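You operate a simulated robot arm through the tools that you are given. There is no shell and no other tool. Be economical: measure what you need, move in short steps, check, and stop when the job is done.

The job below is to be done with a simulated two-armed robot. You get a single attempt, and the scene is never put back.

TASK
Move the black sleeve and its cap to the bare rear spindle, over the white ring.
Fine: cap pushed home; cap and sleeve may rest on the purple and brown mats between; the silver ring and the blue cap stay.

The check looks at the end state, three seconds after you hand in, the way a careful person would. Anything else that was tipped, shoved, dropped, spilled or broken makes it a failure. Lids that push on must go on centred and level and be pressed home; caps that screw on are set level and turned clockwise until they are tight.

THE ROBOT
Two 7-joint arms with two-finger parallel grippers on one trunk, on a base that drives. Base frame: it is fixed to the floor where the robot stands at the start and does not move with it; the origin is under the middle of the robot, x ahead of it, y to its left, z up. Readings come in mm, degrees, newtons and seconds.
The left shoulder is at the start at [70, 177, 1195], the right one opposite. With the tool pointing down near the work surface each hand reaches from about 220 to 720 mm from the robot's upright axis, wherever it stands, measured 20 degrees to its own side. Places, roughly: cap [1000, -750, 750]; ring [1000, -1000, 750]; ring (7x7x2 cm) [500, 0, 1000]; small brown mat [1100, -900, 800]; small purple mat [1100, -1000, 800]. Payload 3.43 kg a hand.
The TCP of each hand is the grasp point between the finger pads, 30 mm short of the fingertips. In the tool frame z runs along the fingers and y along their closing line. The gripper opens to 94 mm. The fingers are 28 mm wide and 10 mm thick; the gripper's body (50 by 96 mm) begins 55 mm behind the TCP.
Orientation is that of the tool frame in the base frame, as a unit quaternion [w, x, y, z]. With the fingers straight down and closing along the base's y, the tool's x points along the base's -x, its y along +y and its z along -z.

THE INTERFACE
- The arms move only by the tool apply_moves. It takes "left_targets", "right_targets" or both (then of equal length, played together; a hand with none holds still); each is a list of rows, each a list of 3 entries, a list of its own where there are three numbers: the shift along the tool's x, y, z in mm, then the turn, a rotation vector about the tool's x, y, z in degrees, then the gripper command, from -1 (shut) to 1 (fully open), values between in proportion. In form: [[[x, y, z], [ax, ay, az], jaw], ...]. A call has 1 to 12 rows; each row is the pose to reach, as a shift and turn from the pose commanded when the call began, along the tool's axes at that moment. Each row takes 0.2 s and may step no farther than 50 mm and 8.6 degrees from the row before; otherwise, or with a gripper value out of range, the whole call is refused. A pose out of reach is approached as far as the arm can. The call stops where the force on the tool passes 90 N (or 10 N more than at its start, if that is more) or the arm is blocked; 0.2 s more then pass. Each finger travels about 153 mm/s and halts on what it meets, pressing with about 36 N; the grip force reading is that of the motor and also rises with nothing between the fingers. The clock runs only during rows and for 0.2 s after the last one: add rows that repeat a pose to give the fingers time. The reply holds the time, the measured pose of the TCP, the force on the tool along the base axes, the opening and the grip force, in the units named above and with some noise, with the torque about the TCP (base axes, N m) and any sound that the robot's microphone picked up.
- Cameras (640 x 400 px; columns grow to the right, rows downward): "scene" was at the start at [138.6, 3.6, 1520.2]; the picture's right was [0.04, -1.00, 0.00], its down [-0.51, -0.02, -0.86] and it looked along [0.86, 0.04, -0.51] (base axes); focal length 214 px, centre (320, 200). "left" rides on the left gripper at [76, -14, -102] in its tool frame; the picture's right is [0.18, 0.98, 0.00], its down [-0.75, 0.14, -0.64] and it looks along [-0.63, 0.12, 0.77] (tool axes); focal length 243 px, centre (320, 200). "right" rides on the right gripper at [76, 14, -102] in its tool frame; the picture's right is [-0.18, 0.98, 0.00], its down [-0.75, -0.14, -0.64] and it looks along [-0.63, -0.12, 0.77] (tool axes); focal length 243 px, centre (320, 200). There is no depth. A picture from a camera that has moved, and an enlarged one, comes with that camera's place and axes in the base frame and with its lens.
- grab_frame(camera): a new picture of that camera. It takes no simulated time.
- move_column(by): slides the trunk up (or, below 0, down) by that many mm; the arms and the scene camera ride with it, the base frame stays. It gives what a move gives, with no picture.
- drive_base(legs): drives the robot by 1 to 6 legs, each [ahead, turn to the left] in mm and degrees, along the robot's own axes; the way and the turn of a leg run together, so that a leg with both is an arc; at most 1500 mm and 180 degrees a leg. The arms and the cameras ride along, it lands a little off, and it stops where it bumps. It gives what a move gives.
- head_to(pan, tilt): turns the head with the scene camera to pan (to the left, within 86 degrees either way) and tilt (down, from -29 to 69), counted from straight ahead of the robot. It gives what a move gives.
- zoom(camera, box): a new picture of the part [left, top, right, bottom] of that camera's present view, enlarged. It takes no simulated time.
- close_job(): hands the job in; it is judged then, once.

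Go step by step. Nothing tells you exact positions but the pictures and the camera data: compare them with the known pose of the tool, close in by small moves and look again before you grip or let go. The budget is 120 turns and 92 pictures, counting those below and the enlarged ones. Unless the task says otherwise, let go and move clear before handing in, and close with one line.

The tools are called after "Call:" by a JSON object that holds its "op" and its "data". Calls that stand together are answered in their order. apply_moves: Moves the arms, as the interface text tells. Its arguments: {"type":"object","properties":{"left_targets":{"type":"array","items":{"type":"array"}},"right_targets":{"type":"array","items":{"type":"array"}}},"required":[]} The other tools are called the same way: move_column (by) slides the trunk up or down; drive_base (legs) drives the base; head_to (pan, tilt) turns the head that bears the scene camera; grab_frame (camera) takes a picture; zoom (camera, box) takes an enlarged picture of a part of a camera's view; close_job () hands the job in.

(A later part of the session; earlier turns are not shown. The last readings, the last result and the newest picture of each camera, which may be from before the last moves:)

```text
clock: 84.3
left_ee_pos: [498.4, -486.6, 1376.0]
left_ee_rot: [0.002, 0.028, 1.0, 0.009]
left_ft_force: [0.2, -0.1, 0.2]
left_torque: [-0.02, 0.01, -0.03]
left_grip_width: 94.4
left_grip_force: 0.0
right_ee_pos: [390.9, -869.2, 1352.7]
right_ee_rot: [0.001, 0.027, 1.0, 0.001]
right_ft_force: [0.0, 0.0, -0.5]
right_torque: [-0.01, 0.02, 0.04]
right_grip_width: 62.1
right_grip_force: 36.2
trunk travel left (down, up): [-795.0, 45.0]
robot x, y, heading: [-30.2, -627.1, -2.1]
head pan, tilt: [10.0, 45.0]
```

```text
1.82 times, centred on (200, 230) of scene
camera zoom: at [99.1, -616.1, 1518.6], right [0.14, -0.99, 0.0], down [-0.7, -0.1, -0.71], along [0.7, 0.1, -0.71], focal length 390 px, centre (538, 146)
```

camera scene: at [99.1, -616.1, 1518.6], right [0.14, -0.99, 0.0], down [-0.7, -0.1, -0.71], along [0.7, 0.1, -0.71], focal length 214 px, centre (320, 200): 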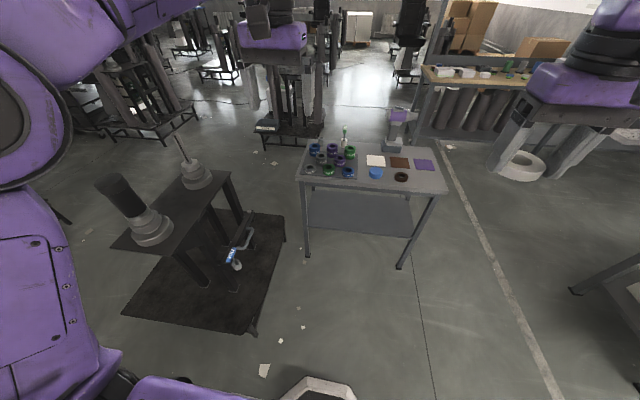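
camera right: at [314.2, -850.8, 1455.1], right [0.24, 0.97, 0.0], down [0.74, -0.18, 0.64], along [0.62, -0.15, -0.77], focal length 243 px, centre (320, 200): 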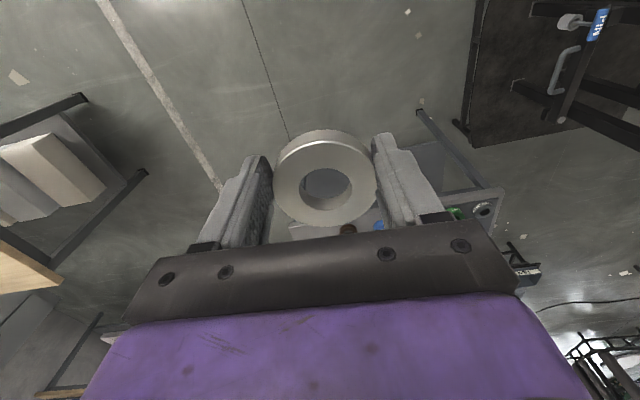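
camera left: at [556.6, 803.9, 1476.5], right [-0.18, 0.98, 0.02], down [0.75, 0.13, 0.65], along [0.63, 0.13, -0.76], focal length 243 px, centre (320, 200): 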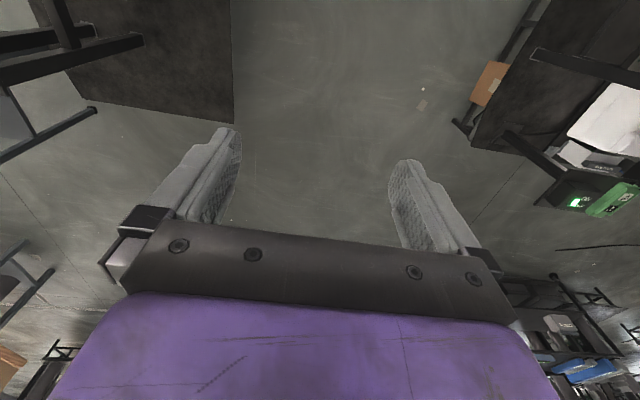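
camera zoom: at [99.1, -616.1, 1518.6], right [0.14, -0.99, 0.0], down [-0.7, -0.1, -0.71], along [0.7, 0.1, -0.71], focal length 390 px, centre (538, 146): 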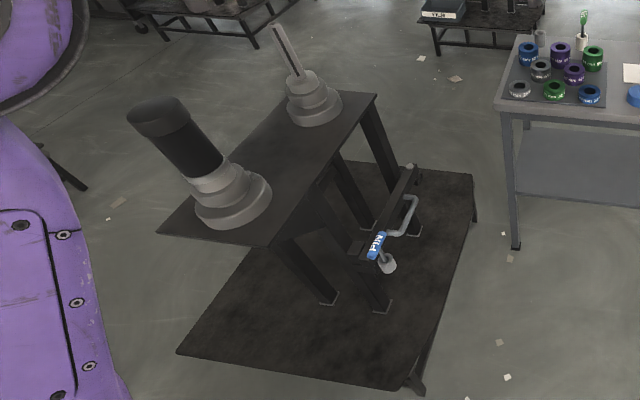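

The ring has slipped a few mm in the grip but is still held. What I took for a mat is a low platform whose right edge is at about y = -150, so I can get closer. I'll drive on with gentler turns.

Call:
{"op": "drive_base", "data": {"legs": [[275, 1], [275, 1], [0, 30], [0, 30], [0, 30]]}}

Call:
{"op": "head_to", "data": {"pan": -5, "tilt": 45}}

Call:
{"op": "grab_frame", "data": {"camera": "scene"}}

Call:
{"op": "grab_frame", "data": {"camera": "right"}}

```text
clock: 92.2
left_ee_pos: [359.1, -112.1, 1375.8]
left_ee_rot: [-0.004, -0.702, 0.712, 0.008]
left_ft_force: [0.6, -0.1, 0.7]
left_torque: [-0.01, 0.03, -0.02]
left_grip_width: 94.0
left_grip_force: 0.1
right_ee_pos: [746.3, -204.0, 1353.1]
right_ee_rot: [0.001, -0.704, 0.711, 0.001]
right_ft_force: [-0.6, 0.4, -0.8]
right_torque: [-0.01, 0.03, 0.02]
right_grip_width: 62.0
right_grip_force: 35.7
trunk travel left (down, up): [-795.0, 45.0]
robot x, y, heading: [518.4, -638.4, 90.3]
head pan, tilt: [10.0, 45.0]
```

```text
clock: 93.0
left_ee_pos: [359.2, -112.8, 1375.7]
left_ee_rot: [-0.005, -0.703, 0.711, 0.008]
left_ft_force: [0.6, 0.8, -0.1]
left_torque: [-0.04, -0.01, -0.02]
left_grip_width: 94.0
left_grip_force: 0.0
right_ee_pos: [744.3, -203.5, 1353.5]
right_ee_rot: [0.001, -0.704, 0.71, 0.0]
right_ft_force: [0.4, -0.1, -1.5]
right_torque: [0.0, 0.01, -0.01]
right_grip_width: 61.9
right_grip_force: 35.7
trunk travel left (down, up): [-795.0, 45.0]
robot x, y, heading: [520.7, -632.9, 90.5]
head pan, tilt: [-5.0, 45.0]
```

```text
59 pictures are left
camera scene: at [524.1, -502.8, 1518.5], right [1.0, -0.08, 0.0], down [-0.05, -0.71, -0.71], along [0.06, 0.7, -0.71], focal length 214 px, centre (320, 200)
```

scene: 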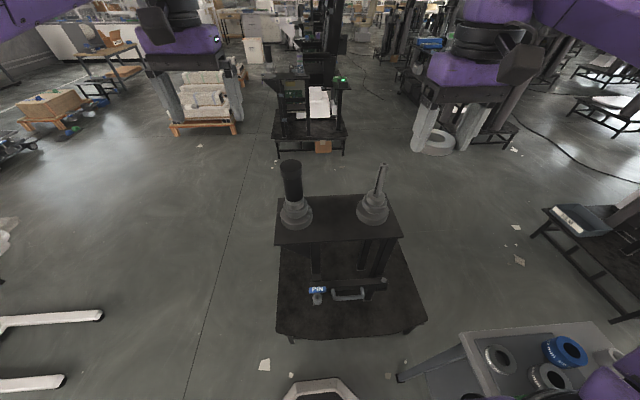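

```text
58 pictures are left
camera right: at [730.1, -278.8, 1455.2], right [-0.98, 0.19, 0.0], down [0.15, 0.75, 0.64], along [0.12, 0.63, -0.77], focal length 243 px, centre (320, 200)
```

right: 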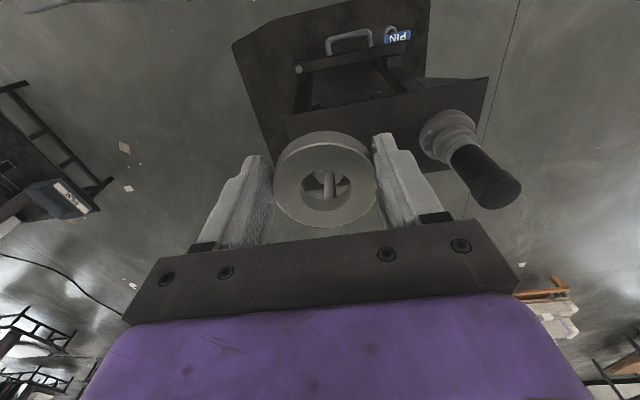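

Call:
{"op": "drive_base", "data": {"legs": [[65, 0]]}}

Call:
{"op": "zoom", "data": {"camera": "scene", "box": [250, 140, 430, 250]}}

```text
clock: 94.0
left_ee_pos: [358.5, -63.6, 1384.2]
left_ee_rot: [0.001, -0.703, 0.711, 0.014]
left_ft_force: [0.5, -1.4, 1.3]
left_torque: [0.11, 0.06, 0.0]
left_grip_width: 94.3
left_grip_force: 0.0
right_ee_pos: [746.8, -155.6, 1359.7]
right_ee_rot: [0.005, -0.704, 0.71, 0.006]
right_ft_force: [0.0, -1.5, -0.4]
right_torque: [0.09, -0.01, -0.04]
right_grip_width: 61.5
right_grip_force: 36.0
trunk travel left (down, up): [-795.0, 45.0]
robot x, y, heading: [518.1, -568.6, 90.5]
head pan, tilt: [-5.0, 45.0]
```

```text
3.56 times, centred on (340, 195) of scene
camera zoom: at [524.4, -454.3, 1520.1], right [1.0, -0.08, 0.0], down [-0.06, -0.7, -0.71], along [0.06, 0.71, -0.7], focal length 763 px, centre (249, 218)
```

zoom: 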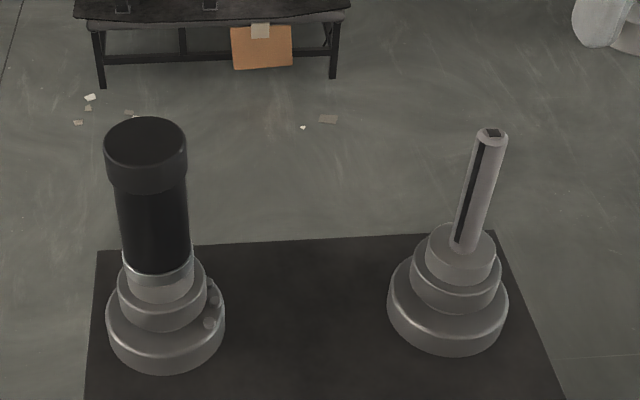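

Call:
{"op": "apply_moves", "data": {"right_targets": [[[-10, 0, 0], [0, 0, 0], -1], [[-30, 0, 5], [0, 0, 0], -1], [[-60, -5, 20], [0, 0, 0], -1], [[-90, -10, 40], [0, 0, 0], -1], [[-115, -15, 60], [0, 0, 0], -1], [[-130, -18, 80], [0, 0, 0], -1], [[-130, -18, 90], [0, 0, 0], -1], [[-130, -18, 90], [0, 0, 0], -1]]}}

Call:
{"op": "zoom", "data": {"camera": "right", "box": [220, 60, 420, 240]}}

Call:
{"op": "zoom", "data": {"camera": "scene", "box": [330, 80, 450, 220]}}

```text
clock: 95.8
left_ee_pos: [358.7, -50.2, 1378.5]
left_ee_rot: [-0.003, -0.703, 0.711, 0.009]
left_ft_force: [-0.6, -0.3, -0.1]
left_torque: [0.01, 0.01, 0.07]
left_grip_width: 93.9
left_grip_force: 0.1
right_ee_pos: [763.8, -9.7, 1265.7]
right_ee_rot: [0.001, -0.704, 0.71, 0.003]
right_ft_force: [0.2, -0.1, -1.0]
right_torque: [-0.01, -0.01, -0.01]
right_grip_width: 61.7
right_grip_force: 36.0
trunk travel left (down, up): [-795.0, 45.0]
robot x, y, heading: [518.5, -565.7, 90.6]
head pan, tilt: [-5.0, 45.0]
```

```text
2.22 times, centred on (320, 150) of right
camera zoom: at [748.8, -86.3, 1367.2], right [-0.98, 0.19, 0.0], down [0.15, 0.75, 0.65], along [0.12, 0.63, -0.76], focal length 539 px, centre (320, 311)
```

zoom: 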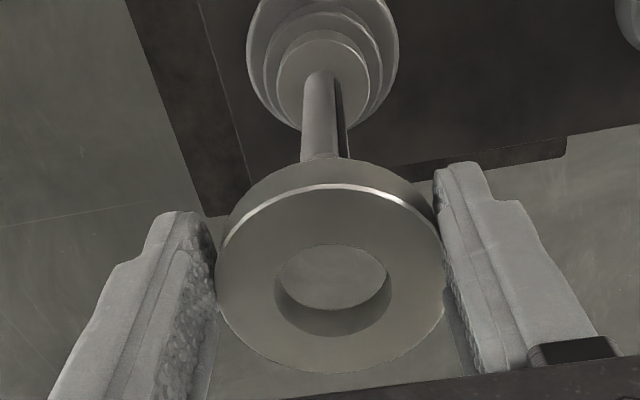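

```text
2.86 times, centred on (390, 150) of scene
camera zoom: at [523.8, -438.8, 1518.6], right [1.0, -0.08, 0.0], down [-0.06, -0.7, -0.71], along [0.06, 0.71, -0.71], focal length 613 px, centre (120, 343)
```

zoom: 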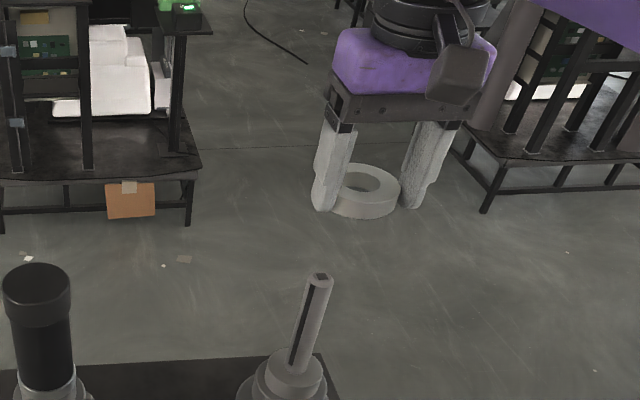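

The ring has slid about 16 mm forward in the grip, but sideways it lines up with the spindle. To judge the other direction I'll swing the left wrist camera to look along +x.

Call:
{"op": "apply_moves", "data": {"left_targets": [[[-9, -21, 10], [0, 0, 8.2], 1], [[-18, -42, 20], [0, 0, 16.4], 1], [[-27, -63, 30], [0, 0, 24.6], 1], [[-36, -84, 40], [0, 0, 32.8], 1], [[-45, -105, 50], [0, 0, 41], 1], [[-54, -126, 60], [0, 0, 49.2], 1], [[-63, -147, 70], [0, 0, 57.4], 1], [[-72, -168, 80], [0, 0, 65.6], 1], [[-81, -189, 90], [0, 0, 73.8], 1], [[-90, -210, 100], [0, 0, 82], 1], [[-99, -231, 110], [0, 0, 90], 1], [[-99, -231, 110], [0, 0, 90], 1]]}}

Call:
{"op": "grab_frame", "data": {"camera": "left"}}

```text
clock: 98.4
left_ee_pos: [532.3, 14.2, 1268.5]
left_ee_rot: [-0.009, 0.005, 1.0, 0.004]
left_ft_force: [0.8, 0.0, -0.6]
left_torque: [0.01, 0.05, 0.0]
left_grip_width: 93.8
left_grip_force: 0.1
left hand out of reach, approached as far as the arm can: row 8, 9, 10, 11, 12
right_ee_pos: [765.9, -10.1, 1264.2]
right_ee_rot: [0.001, -0.704, 0.71, 0.003]
right_ft_force: [-0.4, 0.0, -0.3]
right_torque: [-0.04, 0.01, -0.01]
right_grip_width: 61.6
right_grip_force: 36.4
trunk travel left (down, up): [-795.0, 45.0]
robot x, y, heading: [517.3, -570.9, 90.6]
head pan, tilt: [-5.0, 45.0]
```

```text
54 pictures are left
camera left: at [458.7, -0.7, 1371.3], right [-0.17, 0.98, 0.01], down [0.77, 0.13, 0.63], along [0.62, 0.12, -0.78], focal length 243 px, centre (320, 200)
```

left: 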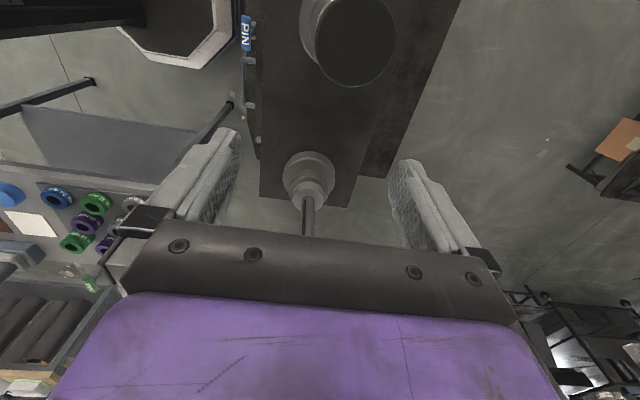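

The left camera can't see past its own gripper, so I'll rely on the scene and right views. They agree that the ring needs about +33 mm in y, so I'll move that and come lower.

Call:
{"op": "apply_moves", "data": {"right_targets": [[[-10, 0, 0], [0, 0, 0], -1], [[-22, 0, 10], [0, 0, 0], -1], [[-33, 0, 30], [0, 0, 0], -1], [[-33, 0, 55], [0, 0, 0], -1], [[-33, 0, 65], [0, 0, 0], -1], [[-33, 0, 65], [0, 0, 0], -1]]}}

Call:
{"op": "zoom", "data": {"camera": "right", "box": [240, 80, 400, 240]}}

Call:
{"op": "zoom", "data": {"camera": "scene", "box": [340, 100, 420, 200]}}

```text
clock: 99.8
left_ee_pos: [532.9, 13.3, 1268.5]
left_ee_rot: [-0.008, 0.005, 1.0, 0.004]
left_ft_force: [0.8, 0.1, 0.2]
left_torque: [-0.02, -0.02, -0.02]
left_grip_width: 93.8
left_grip_force: 0.1
right_ee_pos: [763.3, 23.2, 1200.9]
right_ee_rot: [0.001, -0.704, 0.71, 0.002]
right_ft_force: [0.7, 0.1, -0.9]
right_torque: [-0.01, 0.01, 0.01]
right_grip_width: 61.3
right_grip_force: 35.7
trunk travel left (down, up): [-795.0, 45.0]
robot x, y, heading: [520.5, -567.6, 90.7]
head pan, tilt: [-5.0, 45.0]
```

```text
2.50 times, centred on (320, 160) of right
camera zoom: at [748.5, -53.1, 1302.5], right [-0.98, 0.19, 0.0], down [0.15, 0.75, 0.65], along [0.12, 0.63, -0.76], focal length 606 px, centre (320, 300)
```

zoom: 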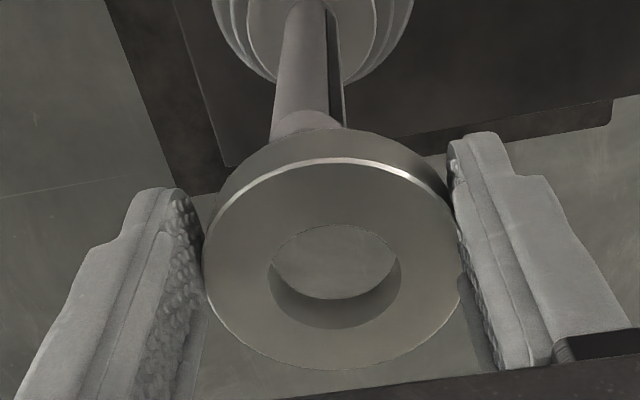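

```text
4.00 times, centred on (380, 150) of scene
camera zoom: at [523.8, -437.6, 1518.5], right [1.0, -0.08, 0.0], down [-0.06, -0.71, -0.71], along [0.06, 0.7, -0.71], focal length 858 px, centre (80, 400)
```

zoom: 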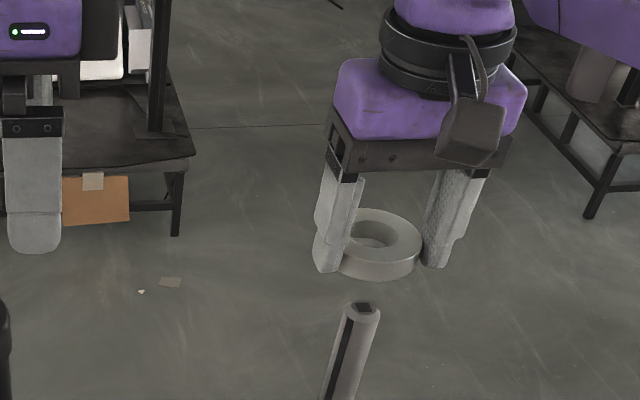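

Call:
{"op": "apply_moves", "data": {"right_targets": [[[0, -3, 10], [0, 0, 0], -1], [[0, -6, 25], [0, 0, 0], -1], [[0, -6, 25], [0, 0, 0], -1]]}}

Call:
{"op": "zoom", "data": {"camera": "right", "box": [240, 80, 400, 240]}}

Call:
{"op": "zoom", "data": {"camera": "scene", "box": [350, 120, 410, 190]}}

```text
clock: 100.6
left_ee_pos: [532.1, 13.2, 1269.4]
left_ee_rot: [-0.008, 0.005, 1.0, 0.004]
left_ft_force: [0.0, 0.4, -0.3]
left_torque: [0.06, 0.0, 0.01]
left_grip_width: 94.1
left_grip_force: 0.0
right_ee_pos: [770.4, 22.5, 1176.0]
right_ee_rot: [0.002, -0.703, 0.711, 0.002]
right_ft_force: [0.8, -0.5, -0.8]
right_torque: [-0.04, -0.03, 0.0]
right_grip_width: 61.3
right_grip_force: 36.1
trunk travel left (down, up): [-795.0, 45.0]
robot x, y, heading: [519.1, -569.0, 90.7]
head pan, tilt: [-5.0, 45.0]
```

```text
2.50 times, centred on (320, 160) of right
camera zoom: at [754.0, -53.5, 1277.3], right [-0.98, 0.19, 0.0], down [0.15, 0.75, 0.65], along [0.12, 0.63, -0.76], focal length 606 px, centre (320, 300)
```

zoom: 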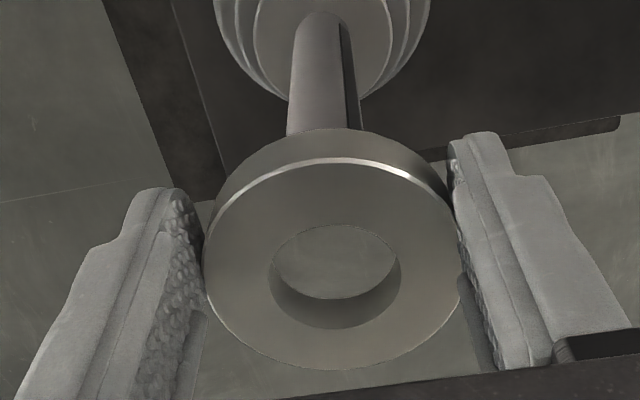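

```text
5.71 times, centred on (380, 155) of scene
camera zoom: at [523.7, -438.3, 1518.6], right [1.0, -0.08, 0.0], down [-0.06, -0.7, -0.71], along [0.06, 0.7, -0.71], focal length 1226 px, centre (-23, 457)
```

zoom: 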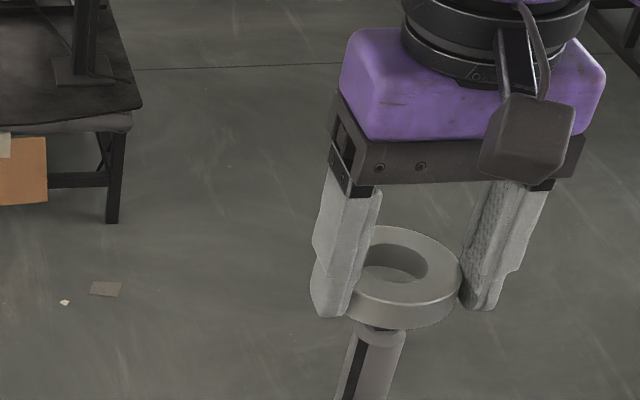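

Call:
{"op": "apply_moves", "data": {"right_targets": [[[0, -1.5, 5], [0, 0, 0], -1], [[0, -1.5, 12], [0, 0, 0], -1], [[0, -1.5, 12], [0, 0, 0], -1]]}}

Call:
{"op": "zoom", "data": {"camera": "right", "box": [260, 100, 380, 230]}}

Call:
{"op": "zoom", "data": {"camera": "scene", "box": [350, 130, 410, 180]}}

```text
clock: 101.4
left_ee_pos: [533.5, 13.5, 1269.4]
left_ee_rot: [-0.008, 0.005, 1.0, 0.005]
left_ft_force: [-0.2, 0.7, 0.8]
left_torque: [0.01, 0.01, 0.01]
left_grip_width: 94.1
left_grip_force: 0.0
right_ee_pos: [770.8, 23.0, 1162.2]
right_ee_rot: [0.002, -0.704, 0.71, 0.003]
right_ft_force: [0.0, -0.6, -1.6]
right_torque: [-0.02, 0.03, 0.01]
right_grip_width: 61.6
right_grip_force: 36.2
trunk travel left (down, up): [-795.0, 45.0]
robot x, y, heading: [519.0, -570.3, 90.4]
head pan, tilt: [-5.0, 45.0]
```

```text
3.08 times, centred on (320, 165) of right
camera zoom: at [755.8, -53.2, 1264.9], right [-0.98, 0.19, 0.0], down [0.15, 0.75, 0.65], along [0.12, 0.63, -0.76], focal length 746 px, centre (320, 308)
```

zoom: 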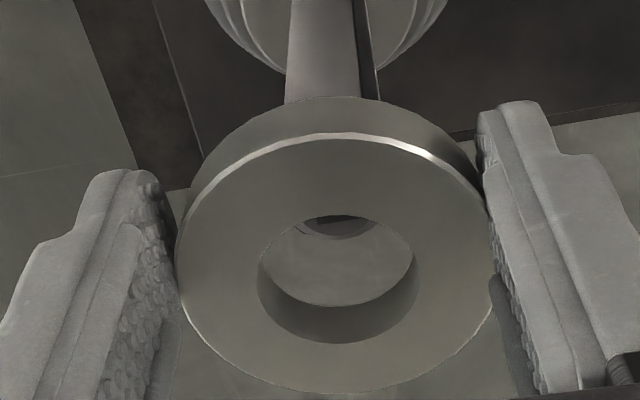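

```text
8.00 times, centred on (380, 155) of scene
camera zoom: at [523.9, -438.0, 1518.6], right [1.0, -0.08, 0.0], down [-0.06, -0.7, -0.71], along [0.06, 0.7, -0.71], focal length 1716 px, centre (-160, 560)
```

zoom: 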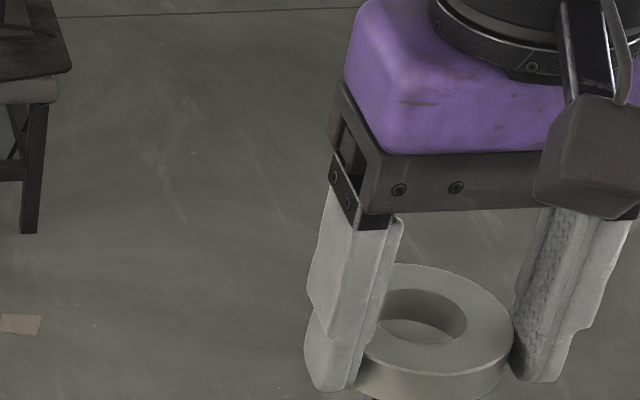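

Lateral alignment is good in both views and the tip is showing through the hole. I'll lower gently.

Call:
{"op": "apply_moves", "data": {"right_targets": [[[0, 0, 6], [0, 0, 0], -1], [[0, 0, 12], [0, 0, 0], -1], [[0, 0, 12], [0, 0, 0], -1]]}}

Call:
{"op": "zoom", "data": {"camera": "right", "box": [260, 100, 380, 230]}}

```text
clock: 102.2
left_ee_pos: [532.5, 13.3, 1269.7]
left_ee_rot: [-0.008, 0.006, 1.0, 0.004]
left_ft_force: [0.0, 1.2, -0.5]
left_torque: [0.0, 0.0, -0.04]
left_grip_width: 93.8
left_grip_force: 0.0
right_ee_pos: [772.4, 23.2, 1150.9]
right_ee_rot: [0.001, -0.704, 0.71, 0.003]
right_ft_force: [-0.1, 0.1, -1.8]
right_torque: [-0.01, 0.03, -0.03]
right_grip_width: 61.3
right_grip_force: 35.9
trunk travel left (down, up): [-795.0, 45.0]
robot x, y, heading: [519.0, -567.7, 90.6]
head pan, tilt: [-5.0, 45.0]
```

```text
3.08 times, centred on (320, 165) of right
camera zoom: at [756.8, -53.1, 1253.1], right [-0.98, 0.19, 0.0], down [0.15, 0.75, 0.65], along [0.12, 0.63, -0.76], focal length 746 px, centre (320, 308)
```

zoom: 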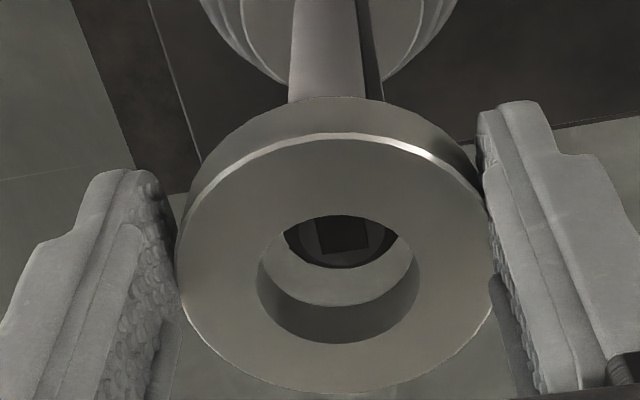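

Call:
{"op": "apply_moves", "data": {"right_targets": [[[0, 1, 6], [0, 0, 0], -1], [[0, 1, 12], [0, 0, 0], -1], [[0, 1, 12], [0, 0, 0], -1]]}}

Call:
{"op": "zoom", "data": {"camera": "right", "box": [260, 100, 380, 230]}}

```text
clock: 103.0
left_ee_pos: [533.0, 12.6, 1269.1]
left_ee_rot: [-0.008, 0.005, 1.0, 0.004]
left_ft_force: [0.2, 0.5, -0.3]
left_torque: [-0.04, 0.01, 0.03]
left_grip_width: 93.9
left_grip_force: 0.1
right_ee_pos: [770.7, 21.5, 1141.1]
right_ee_rot: [0.001, -0.704, 0.71, 0.003]
right_ft_force: [0.1, -5.3, -1.0]
right_torque: [-0.11, -0.04, -0.02]
right_grip_width: 61.5
right_grip_force: 35.5
trunk travel left (down, up): [-795.0, 45.0]
robot x, y, heading: [518.3, -571.8, 90.5]
head pan, tilt: [-5.0, 45.0]
```

```text
3.08 times, centred on (320, 165) of right
camera zoom: at [755.8, -54.4, 1241.5], right [-0.98, 0.19, 0.0], down [0.15, 0.75, 0.65], along [0.12, 0.63, -0.76], focal length 746 px, centre (320, 308)
```

zoom: 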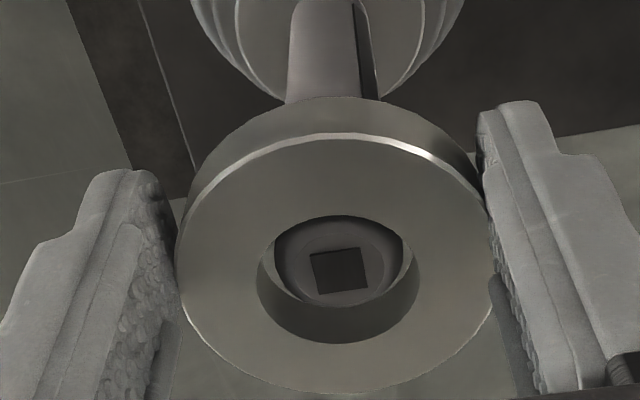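

The spindle is inside the hole and touching its near side (-5 N in y). I'll shift 2 mm in -y and keep lowering.

Call:
{"op": "apply_moves", "data": {"right_targets": [[[1.5, 0, 0], [0, 0, 0], -1], [[2, 0, 5], [0, 0, 0], -1], [[2, 0, 12], [0, 0, 0], -1], [[2, 0, 12], [0, 0, 0], -1]]}}

Call:
{"op": "zoom", "data": {"camera": "right", "box": [260, 100, 380, 230]}}

```text
clock: 104.0
left_ee_pos: [533.0, 12.9, 1270.1]
left_ee_rot: [-0.008, 0.005, 1.0, 0.005]
left_ft_force: [0.2, -1.0, 0.8]
left_torque: [-0.02, 0.01, 0.0]
left_grip_width: 93.9
left_grip_force: 0.1
right_ee_pos: [771.1, 21.0, 1125.9]
right_ee_rot: [0.0, -0.704, 0.71, 0.003]
right_ft_force: [0.2, -0.3, -0.7]
right_torque: [-0.03, 0.01, -0.03]
right_grip_width: 61.6
right_grip_force: 35.8
trunk travel left (down, up): [-795.0, 45.0]
robot x, y, heading: [521.4, -569.4, 90.5]
head pan, tilt: [-5.0, 45.0]
```

```text
3.08 times, centred on (320, 165) of right
camera zoom: at [755.7, -54.5, 1228.6], right [-0.98, 0.19, 0.0], down [0.15, 0.75, 0.65], along [0.12, 0.63, -0.76], focal length 746 px, centre (320, 308)
```

zoom: 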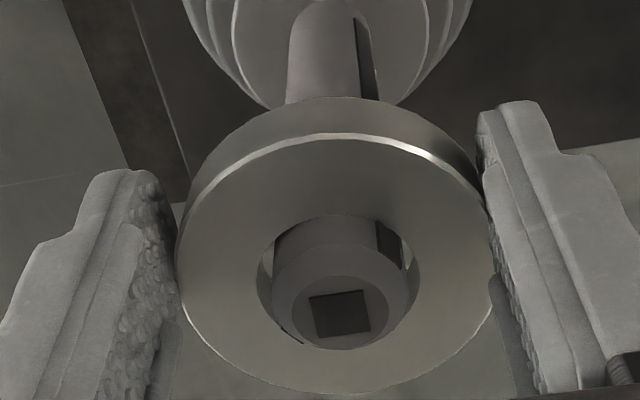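

It's threaded. The gripper body would meet the spindle tip near TCP 1065, so I'll lower to about 1076 and release, letting the ring slide down the spindle.

Call:
{"op": "apply_moves", "data": {"right_targets": [[[0, 0, 10], [0, 0, 0], -1], [[0, 0, 20], [0, 0, 0], -1], [[0, 0, 30], [0, 0, 0], -1], [[0, 0, 40], [0, 0, 0], -1], [[0, 0, 46], [0, 0, 0], -1], [[0, 0, 46], [0, 0, 0], -1]]}}

Call:
{"op": "zoom", "data": {"camera": "scene", "box": [340, 130, 420, 220]}}

```text
clock: 105.4
left_ee_pos: [532.0, 13.8, 1269.8]
left_ee_rot: [-0.007, 0.006, 1.0, 0.005]
left_ft_force: [-0.5, 0.0, 0.1]
left_torque: [0.02, 0.01, 0.03]
left_grip_width: 94.3
left_grip_force: 0.1
right_ee_pos: [771.3, 21.0, 1080.2]
right_ee_rot: [0.002, -0.704, 0.71, 0.002]
right_ft_force: [-0.2, 0.4, -1.5]
right_torque: [0.0, -0.02, 0.01]
right_grip_width: 61.6
right_grip_force: 36.4
trunk travel left (down, up): [-795.0, 45.0]
robot x, y, heading: [521.6, -568.1, 90.5]
head pan, tilt: [-5.0, 45.0]
```

```text
4.44 times, centred on (380, 175) of scene
camera zoom: at [524.1, -437.9, 1518.5], right [1.0, -0.08, 0.0], down [-0.06, -0.71, -0.71], along [0.06, 0.7, -0.71], focal length 953 px, centre (53, 311)
```

zoom: 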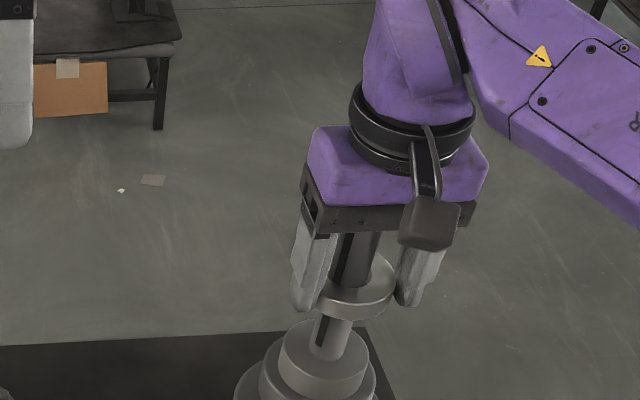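

Call:
{"op": "apply_moves", "data": {"right_targets": [[[0, 0, 0], [0, 0, 0], -0.1], [[0, 0, 0], [0, 0, 0], 0.5], [[0, 0, 0], [0, 0, 0], 1], [[0, 0, 0], [0, 0, 0], 1]]}}

Call:
{"op": "apply_moves", "data": {"right_targets": [[[0, 0, -20], [0, 0, 0], 1], [[0, 0, -50], [0, 0, 0], 1], [[0, 0, -90], [0, 0, 0], 1], [[0, 0, -130], [0, 0, 0], 1], [[0, 0, -160], [0, 0, 0], 1], [[0, 0, -160], [0, 0, 0], 1]]}}

Call:
{"op": "zoom", "data": {"camera": "scene", "box": [250, 130, 430, 250]}}

```text
clock: 106.4
left_ee_pos: [533.2, 13.6, 1270.2]
left_ee_rot: [-0.007, 0.005, 1.0, 0.004]
left_ft_force: [0.2, 0.8, 0.2]
left_torque: [0.01, -0.02, -0.04]
left_grip_width: 94.0
left_grip_force: 0.1
right_ee_pos: [770.0, 20.4, 1080.0]
right_ee_rot: [0.001, -0.704, 0.71, 0.003]
right_ft_force: [1.3, 1.2, 0.5]
right_torque: [0.02, -0.01, 0.01]
right_grip_width: 93.9
right_grip_force: 0.0
trunk travel left (down, up): [-795.0, 45.0]
robot x, y, heading: [521.1, -565.1, 90.6]
head pan, tilt: [-5.0, 45.0]
```

```text
clock: 107.8
left_ee_pos: [532.9, 14.5, 1270.1]
left_ee_rot: [-0.007, 0.006, 1.0, 0.004]
left_ft_force: [0.7, 0.5, 0.5]
left_torque: [-0.02, 0.01, -0.04]
left_grip_width: 93.8
left_grip_force: 0.1
right_ee_pos: [770.3, 20.5, 1240.6]
right_ee_rot: [0.0, -0.704, 0.71, 0.002]
right_ft_force: [0.5, -0.8, 0.1]
right_torque: [0.0, 0.02, 0.0]
right_grip_width: 94.1
right_grip_force: 0.0
trunk travel left (down, up): [-795.0, 45.0]
robot x, y, heading: [517.5, -569.0, 90.3]
head pan, tilt: [-5.0, 45.0]
```

```text
3.33 times, centred on (340, 190) of scene
camera zoom: at [524.5, -437.6, 1518.5], right [1.0, -0.08, 0.0], down [-0.06, -0.71, -0.71], along [0.06, 0.7, -0.71], focal length 715 px, centre (253, 233)
```

zoom: 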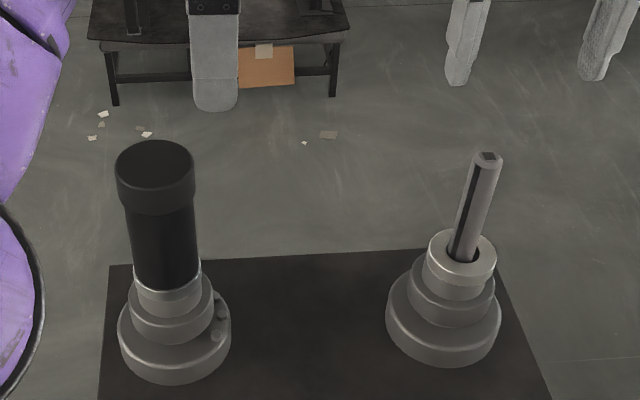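

The white ring sits squarely on the rear seat, matching the silver ring on the front spindle. Next the left hand takes the cap; I'll turn it back to its natural yaw over the cap.

Call:
{"op": "apply_moves", "data": {"left_targets": [[[5, 2, 0], [0, 0, -8.2], 1], [[10, 4, 0], [0, 0, -16.4], 1], [[15, 6, 0], [0, 0, -24.6], 1], [[20, 8, 0], [0, 0, -32.8], 1], [[25, 10, 0], [0, 0, -41], 1], [[30, 12, 0], [0, 0, -49.2], 1], [[35, 14, 0], [0, 0, -57.4], 1], [[40, 16, 0], [0, 0, -65.6], 1], [[45, 18, 10], [0, 0, -73.8], 1], [[50, 20, 20], [0, 0, -82], 1], [[53, 21, 30], [0, 0, -90], 1], [[53, 21, 30], [0, 0, -90], 1]]}}

Call:
{"op": "grab_frame", "data": {"camera": "left"}}

```text
clock: 110.4
left_ee_pos: [483.6, 45.7, 1246.8]
left_ee_rot: [-0.003, -0.703, 0.711, 0.008]
left_ft_force: [-0.2, -0.2, 0.5]
left_torque: [-0.01, -0.01, -0.01]
left_grip_width: 93.7
left_grip_force: 0.0
left hand out of reach, approached as far as the arm can: row 9, 10, 11, 12
right_ee_pos: [769.4, 20.9, 1240.5]
right_ee_rot: [0.001, -0.704, 0.71, 0.003]
right_ft_force: [1.4, 0.8, 0.3]
right_torque: [0.01, -0.01, 0.07]
right_grip_width: 94.1
right_grip_force: 0.2
trunk travel left (down, up): [-795.0, 45.0]
robot x, y, heading: [520.1, -569.0, 90.5]
head pan, tilt: [-5.0, 45.0]
```

```text
42 pictures are left
camera left: at [498.8, -31.9, 1346.8], right [-0.98, -0.17, 0.01], down [-0.12, 0.75, 0.65], along [-0.12, 0.64, -0.76], focal length 243 px, centre (320, 200)
```

left: 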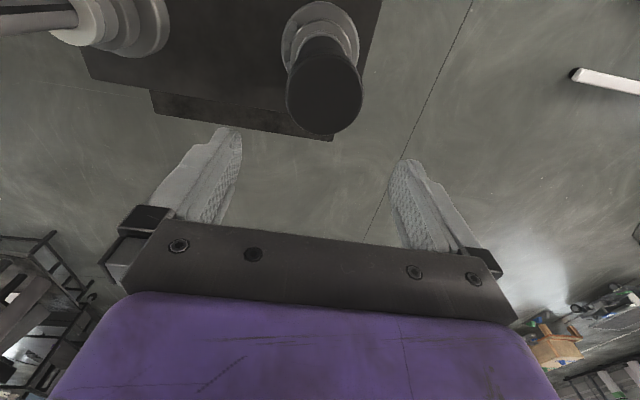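

The left arm is at its reach limit, so I'll drive 60 mm closer.

Call:
{"op": "drive_base", "data": {"legs": [[60, -0.5]]}}

Call:
{"op": "apply_moves", "data": {"left_targets": [[[20, 0, 0], [0, 0, 0], 1], [[50, 0, 0], [0, 0, 0], 1], [[75, 0, 15], [0, 0, 0], 1], [[75, 0, 30], [0, 0, 0], 1], [[75, 0, 30], [0, 0, 0], 1]]}}

Call:
{"op": "grab_frame", "data": {"camera": "left"}}

```text
clock: 111.3
left_ee_pos: [490.1, 94.7, 1253.5]
left_ee_rot: [0.001, -0.699, 0.715, 0.013]
left_ft_force: [0.5, -0.3, -0.3]
left_torque: [0.08, 0.06, -0.01]
left_grip_width: 94.2
left_grip_force: 0.0
right_ee_pos: [775.8, 64.5, 1249.2]
right_ee_rot: [0.005, -0.702, 0.712, 0.007]
right_ft_force: [1.2, -0.4, 1.1]
right_torque: [-0.03, 0.06, 0.04]
right_grip_width: 94.2
right_grip_force: 0.1
trunk travel left (down, up): [-795.0, 45.0]
robot x, y, heading: [518.1, -509.1, 89.8]
head pan, tilt: [-5.0, 45.0]
```

```text
clock: 112.5
left_ee_pos: [507.3, 94.0, 1252.5]
left_ee_rot: [-0.001, -0.7, 0.714, 0.011]
left_ft_force: [0.0, 0.6, 0.0]
left_torque: [0.05, -0.01, -0.04]
left_grip_width: 93.9
left_grip_force: 0.2
left hand out of reach, approached as far as the arm can: row 1, 2, 3, 4, 5
right_ee_pos: [774.3, 70.6, 1244.5]
right_ee_rot: [0.004, -0.701, 0.713, 0.006]
right_ft_force: [0.5, 0.0, 0.0]
right_torque: [0.04, -0.01, -0.03]
right_grip_width: 94.1
right_grip_force: 0.3
trunk travel left (down, up): [-795.0, 45.0]
robot x, y, heading: [518.6, -509.2, 89.7]
head pan, tilt: [-5.0, 45.0]
```

```text
41 pictures are left
camera left: at [521.8, 16.3, 1353.4], right [-0.99, -0.16, 0.02], down [-0.11, 0.75, 0.65], along [-0.12, 0.64, -0.76], focal length 243 px, centre (320, 200)
```

left: 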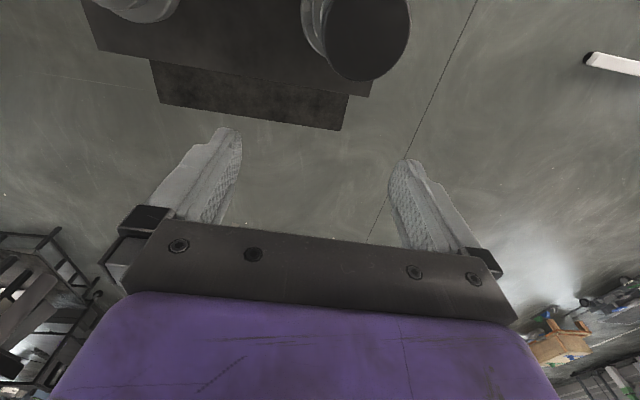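

The left arm seems stuck at a joint limit after being wound round. I'll bring it back towards its starting posture.

Call:
{"op": "apply_moves", "data": {"left_targets": [[[15, 20, -15], [0, 0, 0], 1], [[30, 45, -30], [0, 0, 0], 1], [[50, 75, -50], [0, 0, 0], 1], [[70, 105, -70], [0, 0, 0], 1], [[90, 135, -90], [0, 0, 0], 1], [[110, 165, -100], [0, 0, 0], 1], [[120, 190, -100], [0, 0, 0], 1], [[120, 190, -100], [0, 0, 0], 1]]}}

Call:
{"op": "grab_frame", "data": {"camera": "scene"}}

```text
clock: 114.3
left_ee_pos: [311.3, -27.6, 1356.4]
left_ee_rot: [0.0, -0.7, 0.714, 0.011]
left_ft_force: [-0.3, 0.2, -0.2]
left_torque: [0.0, 0.02, 0.0]
left_grip_width: 94.1
left_grip_force: 0.0
left hand out of reach, approached as far as the arm can: row 1, 2, 3, 4
right_ee_pos: [772.7, 69.8, 1246.5]
right_ee_rot: [0.004, -0.701, 0.713, 0.005]
right_ft_force: [-0.2, -0.7, -0.3]
right_torque: [0.04, 0.01, -0.01]
right_grip_width: 94.1
right_grip_force: 0.0
trunk travel left (down, up): [-795.0, 45.0]
robot x, y, heading: [520.3, -510.7, 90.3]
head pan, tilt: [-5.0, 45.0]
```

```text
40 pictures are left
camera scene: at [523.5, -382.8, 1519.0], right [1.0, -0.09, 0.0], down [-0.06, -0.7, -0.71], along [0.06, 0.71, -0.71], focal length 214 px, centre (320, 200)
```

scene: 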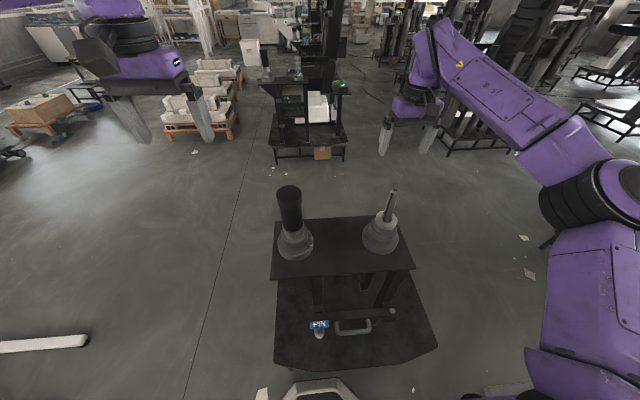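

The left arm is free again. Turning the base right puts the cap about 20° to the robot's left, which suits the left hand.

Call:
{"op": "drive_base", "data": {"legs": [[0, -17]]}}

Call:
{"op": "apply_moves", "data": {"left_targets": [[[0, 0, 0], [0.9, 0.9, 0], 1], [[0, 0, 10], [0.9, 0.9, 0], 1], [[0, 0, 10], [0.9, 0.9, 0], 1]]}}

Call:
{"op": "grab_frame", "data": {"camera": "left"}}

```text
clock: 115.7
left_ee_pos: [464.8, 16.8, 1356.3]
left_ee_rot: [0.0, -0.585, 0.811, 0.011]
left_ft_force: [-0.6, 0.8, -0.1]
left_torque: [-0.03, -0.05, 0.03]
left_grip_width: 94.0
left_grip_force: 0.0
right_ee_pos: [934.5, -28.5, 1244.7]
right_ee_rot: [0.003, -0.587, 0.81, 0.003]
right_ft_force: [-0.2, -0.4, 0.1]
right_torque: [0.02, 0.04, -0.02]
right_grip_width: 94.1
right_grip_force: 0.0
trunk travel left (down, up): [-795.0, 45.0]
robot x, y, heading: [512.9, -508.5, 72.9]
head pan, tilt: [-5.0, 45.0]
```

```text
clock: 116.5
left_ee_pos: [464.9, 14.9, 1346.6]
left_ee_rot: [-0.002, -0.585, 0.811, 0.0]
left_ft_force: [0.0, 0.9, 0.0]
left_torque: [0.03, 0.01, 0.0]
left_grip_width: 94.0
left_grip_force: 0.1
right_ee_pos: [935.2, -29.3, 1244.0]
right_ee_rot: [0.004, -0.587, 0.809, 0.003]
right_ft_force: [0.7, 0.3, -0.4]
right_torque: [-0.01, 0.0, -0.03]
right_grip_width: 94.0
right_grip_force: 0.0
trunk travel left (down, up): [-795.0, 45.0]
robot x, y, heading: [522.8, -508.3, 72.8]
head pan, tilt: [-5.0, 45.0]
```

```text
39 pictures are left
camera left: at [455.1, -60.6, 1448.0], right [-0.99, 0.14, 0.0], down [0.11, 0.76, 0.64], along [0.09, 0.63, -0.77], focal length 243 px, centre (320, 200)
```

left: 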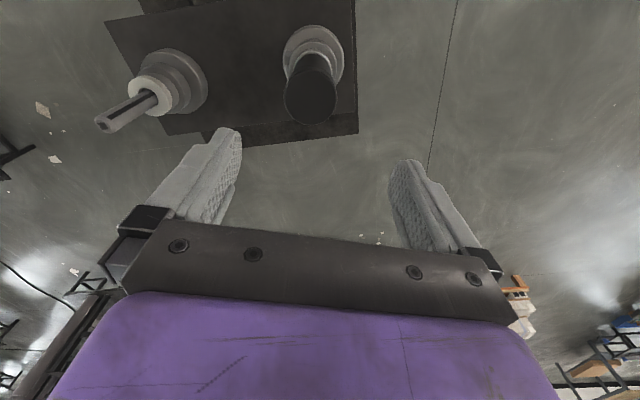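

Cap centre comes to (479, 34), agreeing with the earlier estimates. I'll move above it.

Call:
{"op": "apply_moves", "data": {"left_targets": [[[-6, -2, 30], [0, 0, 0], 1], [[-12, -4, 60], [0, 0, 0], 1], [[-18, -6, 95], [0, 0, 0], 1], [[-23, -7.5, 130], [0, 0, 0], 1], [[-23, -7.5, 165], [0, 0, 0], 1], [[-23, -7.5, 165], [0, 0, 0], 1]]}}

Call:
{"op": "grab_frame", "data": {"camera": "left"}}

```text
clock: 117.9
left_ee_pos: [479.6, 34.8, 1183.8]
left_ee_rot: [-0.001, -0.585, 0.811, 0.001]
left_ft_force: [-0.4, 0.1, 0.0]
left_torque: [0.0, -0.02, 0.01]
left_grip_width: 93.9
left_grip_force: 0.2
right_ee_pos: [934.6, -28.7, 1244.4]
right_ee_rot: [0.003, -0.587, 0.81, 0.005]
right_ft_force: [0.5, 0.4, -0.2]
right_torque: [0.03, -0.01, -0.02]
right_grip_width: 93.9
right_grip_force: 0.1
trunk travel left (down, up): [-795.0, 45.0]
robot x, y, heading: [517.7, -511.9, 73.0]
head pan, tilt: [-5.0, 45.0]
```

```text
38 pictures are left
camera left: at [467.9, -41.5, 1285.3], right [-0.99, 0.14, 0.0], down [0.11, 0.76, 0.64], along [0.09, 0.63, -0.77], focal length 243 px, centre (320, 200)
```

left: 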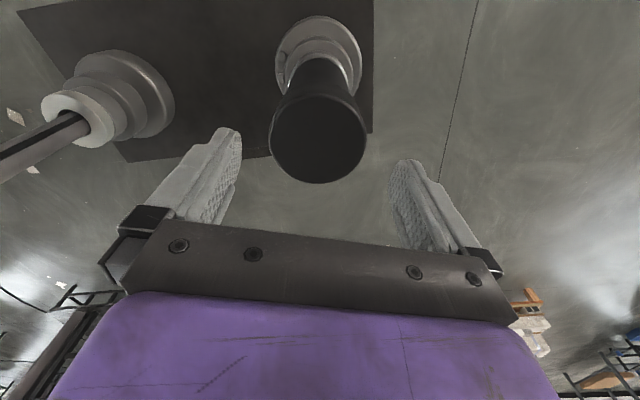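

Call:
{"op": "apply_moves", "data": {"left_targets": [[[0, -1.2, 25], [0, 0, 0], 1], [[0, -1.2, 50], [0, 0, 0], 1], [[0, -1.2, 62], [0, 0, 0], 1], [[0, -1.2, 62], [0, 0, 0], 1]]}}

Call:
{"op": "zoom", "data": {"camera": "left", "box": [180, 70, 460, 270]}}

Call:
{"op": "zoom", "data": {"camera": "scene", "box": [170, 130, 290, 230]}}

```text
clock: 118.9
left_ee_pos: [479.1, 34.9, 1119.3]
left_ee_rot: [-0.002, -0.585, 0.811, 0.0]
left_ft_force: [0.0, -0.1, -0.1]
left_torque: [-0.01, -0.03, 0.02]
left_grip_width: 94.1
left_grip_force: 0.0
right_ee_pos: [934.7, -28.9, 1243.8]
right_ee_rot: [0.003, -0.587, 0.809, 0.005]
right_ft_force: [0.5, 0.3, 0.2]
right_torque: [0.03, 0.01, -0.02]
right_grip_width: 94.2
right_grip_force: 0.1
trunk travel left (down, up): [-795.0, 45.0]
robot x, y, heading: [516.9, -507.3, 72.8]
head pan, tilt: [-5.0, 45.0]
```

```text
2.00 times, centred on (320, 170) of left
camera zoom: at [469.5, -41.3, 1221.6], right [-0.99, 0.14, 0.0], down [0.11, 0.76, 0.64], along [0.09, 0.63, -0.77], focal length 485 px, centre (320, 260)
```

zoom: 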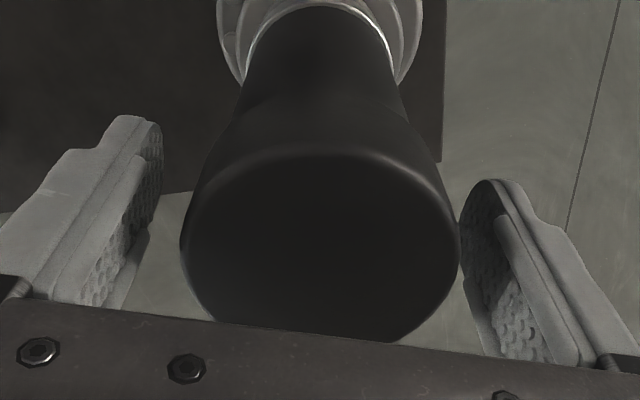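

```text
4.00 times, centred on (230, 180) of scene
camera zoom: at [563.1, -386.6, 1518.6], right [0.93, -0.38, 0.0], down [-0.27, -0.66, -0.71], along [0.27, 0.66, -0.71], focal length 858 px, centre (680, 280)
```

zoom: 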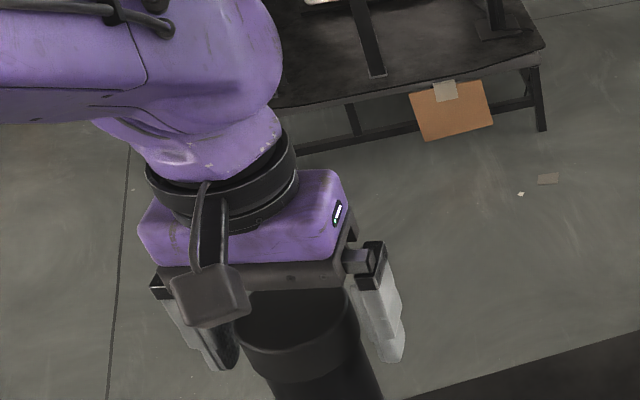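

Call:
{"op": "apply_moves", "data": {"left_targets": [[[0, 0, 0], [0, 0, 0], 0.3], [[0, 0, 0], [0, 0, 0], -0.3], [[0, 0, 0], [0, 0, 0], -1], [[0, 0, 0], [0, 0, 0], -1], [[0, 0, -3], [0, 0, 0], -1], [[0, 0, -6], [0, 0, 0], -1]]}}

Call:
{"op": "zoom", "data": {"camera": "left", "box": [180, 70, 460, 270]}}

```text
clock: 120.3
left_ee_pos: [479.4, 35.7, 1125.7]
left_ee_rot: [-0.002, -0.586, 0.811, -0.001]
left_ft_force: [0.6, -0.3, -1.5]
left_torque: [0.01, -0.02, 0.03]
left_grip_width: 68.3
left_grip_force: 36.0
right_ee_pos: [934.5, -28.8, 1246.2]
right_ee_rot: [0.004, -0.586, 0.81, 0.004]
right_ft_force: [-0.2, -0.5, 0.6]
right_torque: [0.0, 0.02, 0.01]
right_grip_width: 94.1
right_grip_force: 0.1
trunk travel left (down, up): [-795.0, 45.0]
robot x, y, heading: [520.2, -506.9, 73.1]
head pan, tilt: [-5.0, 45.0]
```

```text
2.00 times, centred on (320, 170) of left
camera zoom: at [469.6, -41.4, 1227.6], right [-0.99, 0.14, 0.0], down [0.1, 0.76, 0.64], along [0.09, 0.63, -0.77], focal length 485 px, centre (320, 260)
```

zoom: 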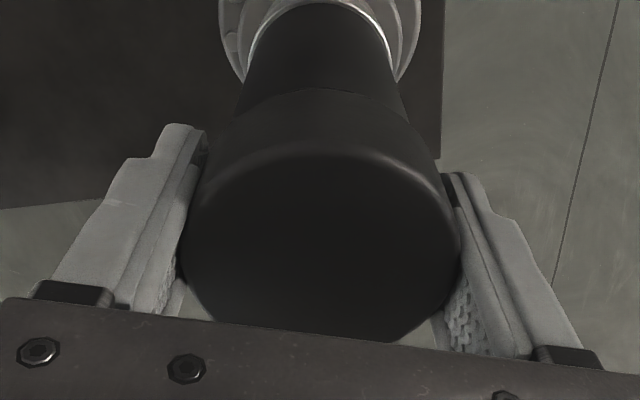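

The cap is held at 68 mm, with a pull of only 1.5 N, so it's loose. I'll lift it further.

Call:
{"op": "apply_moves", "data": {"left_targets": [[[0, 0, -10], [0, 0, 0], -1], [[0, 0, -22], [0, 0, 0], -1], [[0, 0, -36], [0, 0, 0], -1], [[0, 0, -50], [0, 0, 0], -1], [[0, 0, -65], [0, 0, 0], -1], [[0, 0, -80], [0, 0, 0], -1], [[0, 0, -80], [0, 0, 0], -1]]}}

Call:
{"op": "zoom", "data": {"camera": "scene", "box": [170, 110, 350, 240]}}

Call:
{"op": "grab_frame", "data": {"camera": "left"}}

```text
clock: 121.9
left_ee_pos: [480.1, 35.9, 1205.5]
left_ee_rot: [-0.002, -0.585, 0.811, 0.0]
left_ft_force: [-0.1, -0.6, -0.8]
left_torque: [0.0, -0.02, -0.04]
left_grip_width: 67.8
left_grip_force: 35.4
right_ee_pos: [934.1, -28.5, 1243.7]
right_ee_rot: [0.004, -0.588, 0.809, 0.004]
right_ft_force: [1.1, 0.4, 1.2]
right_torque: [-0.03, -0.01, -0.01]
right_grip_width: 94.0
right_grip_force: 0.1
trunk travel left (down, up): [-795.0, 45.0]
robot x, y, heading: [522.0, -509.4, 73.0]
head pan, tilt: [-5.0, 45.0]
```

```text
3.08 times, centred on (260, 175) of scene
camera zoom: at [563.1, -386.3, 1518.5], right [0.93, -0.38, 0.0], down [-0.27, -0.66, -0.71], along [0.27, 0.65, -0.71], focal length 660 px, centre (505, 277)
```

zoom: 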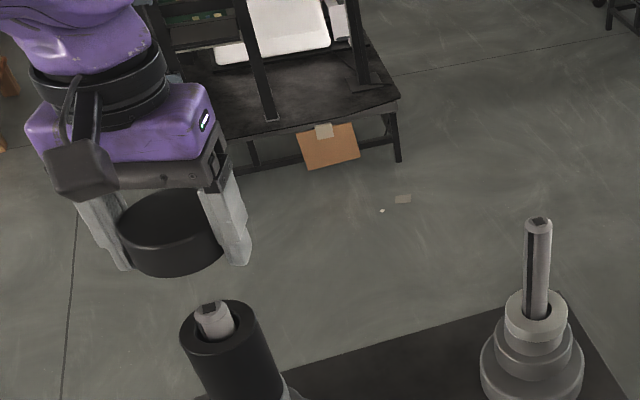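

```text
33 pictures are left
camera left: at [470.8, -39.8, 1307.0], right [-0.99, 0.14, 0.0], down [0.1, 0.76, 0.64], along [0.09, 0.63, -0.77], focal length 243 px, centre (320, 200)
```

left: 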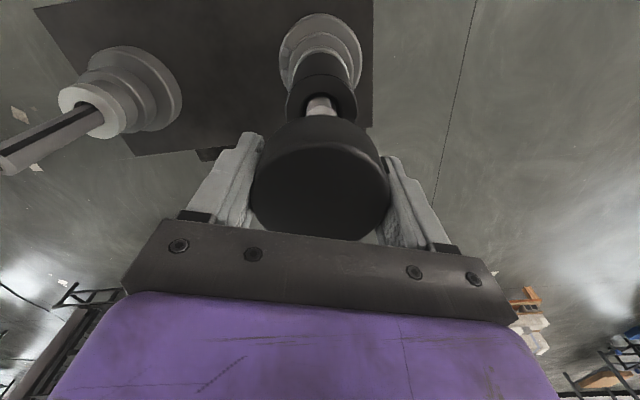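

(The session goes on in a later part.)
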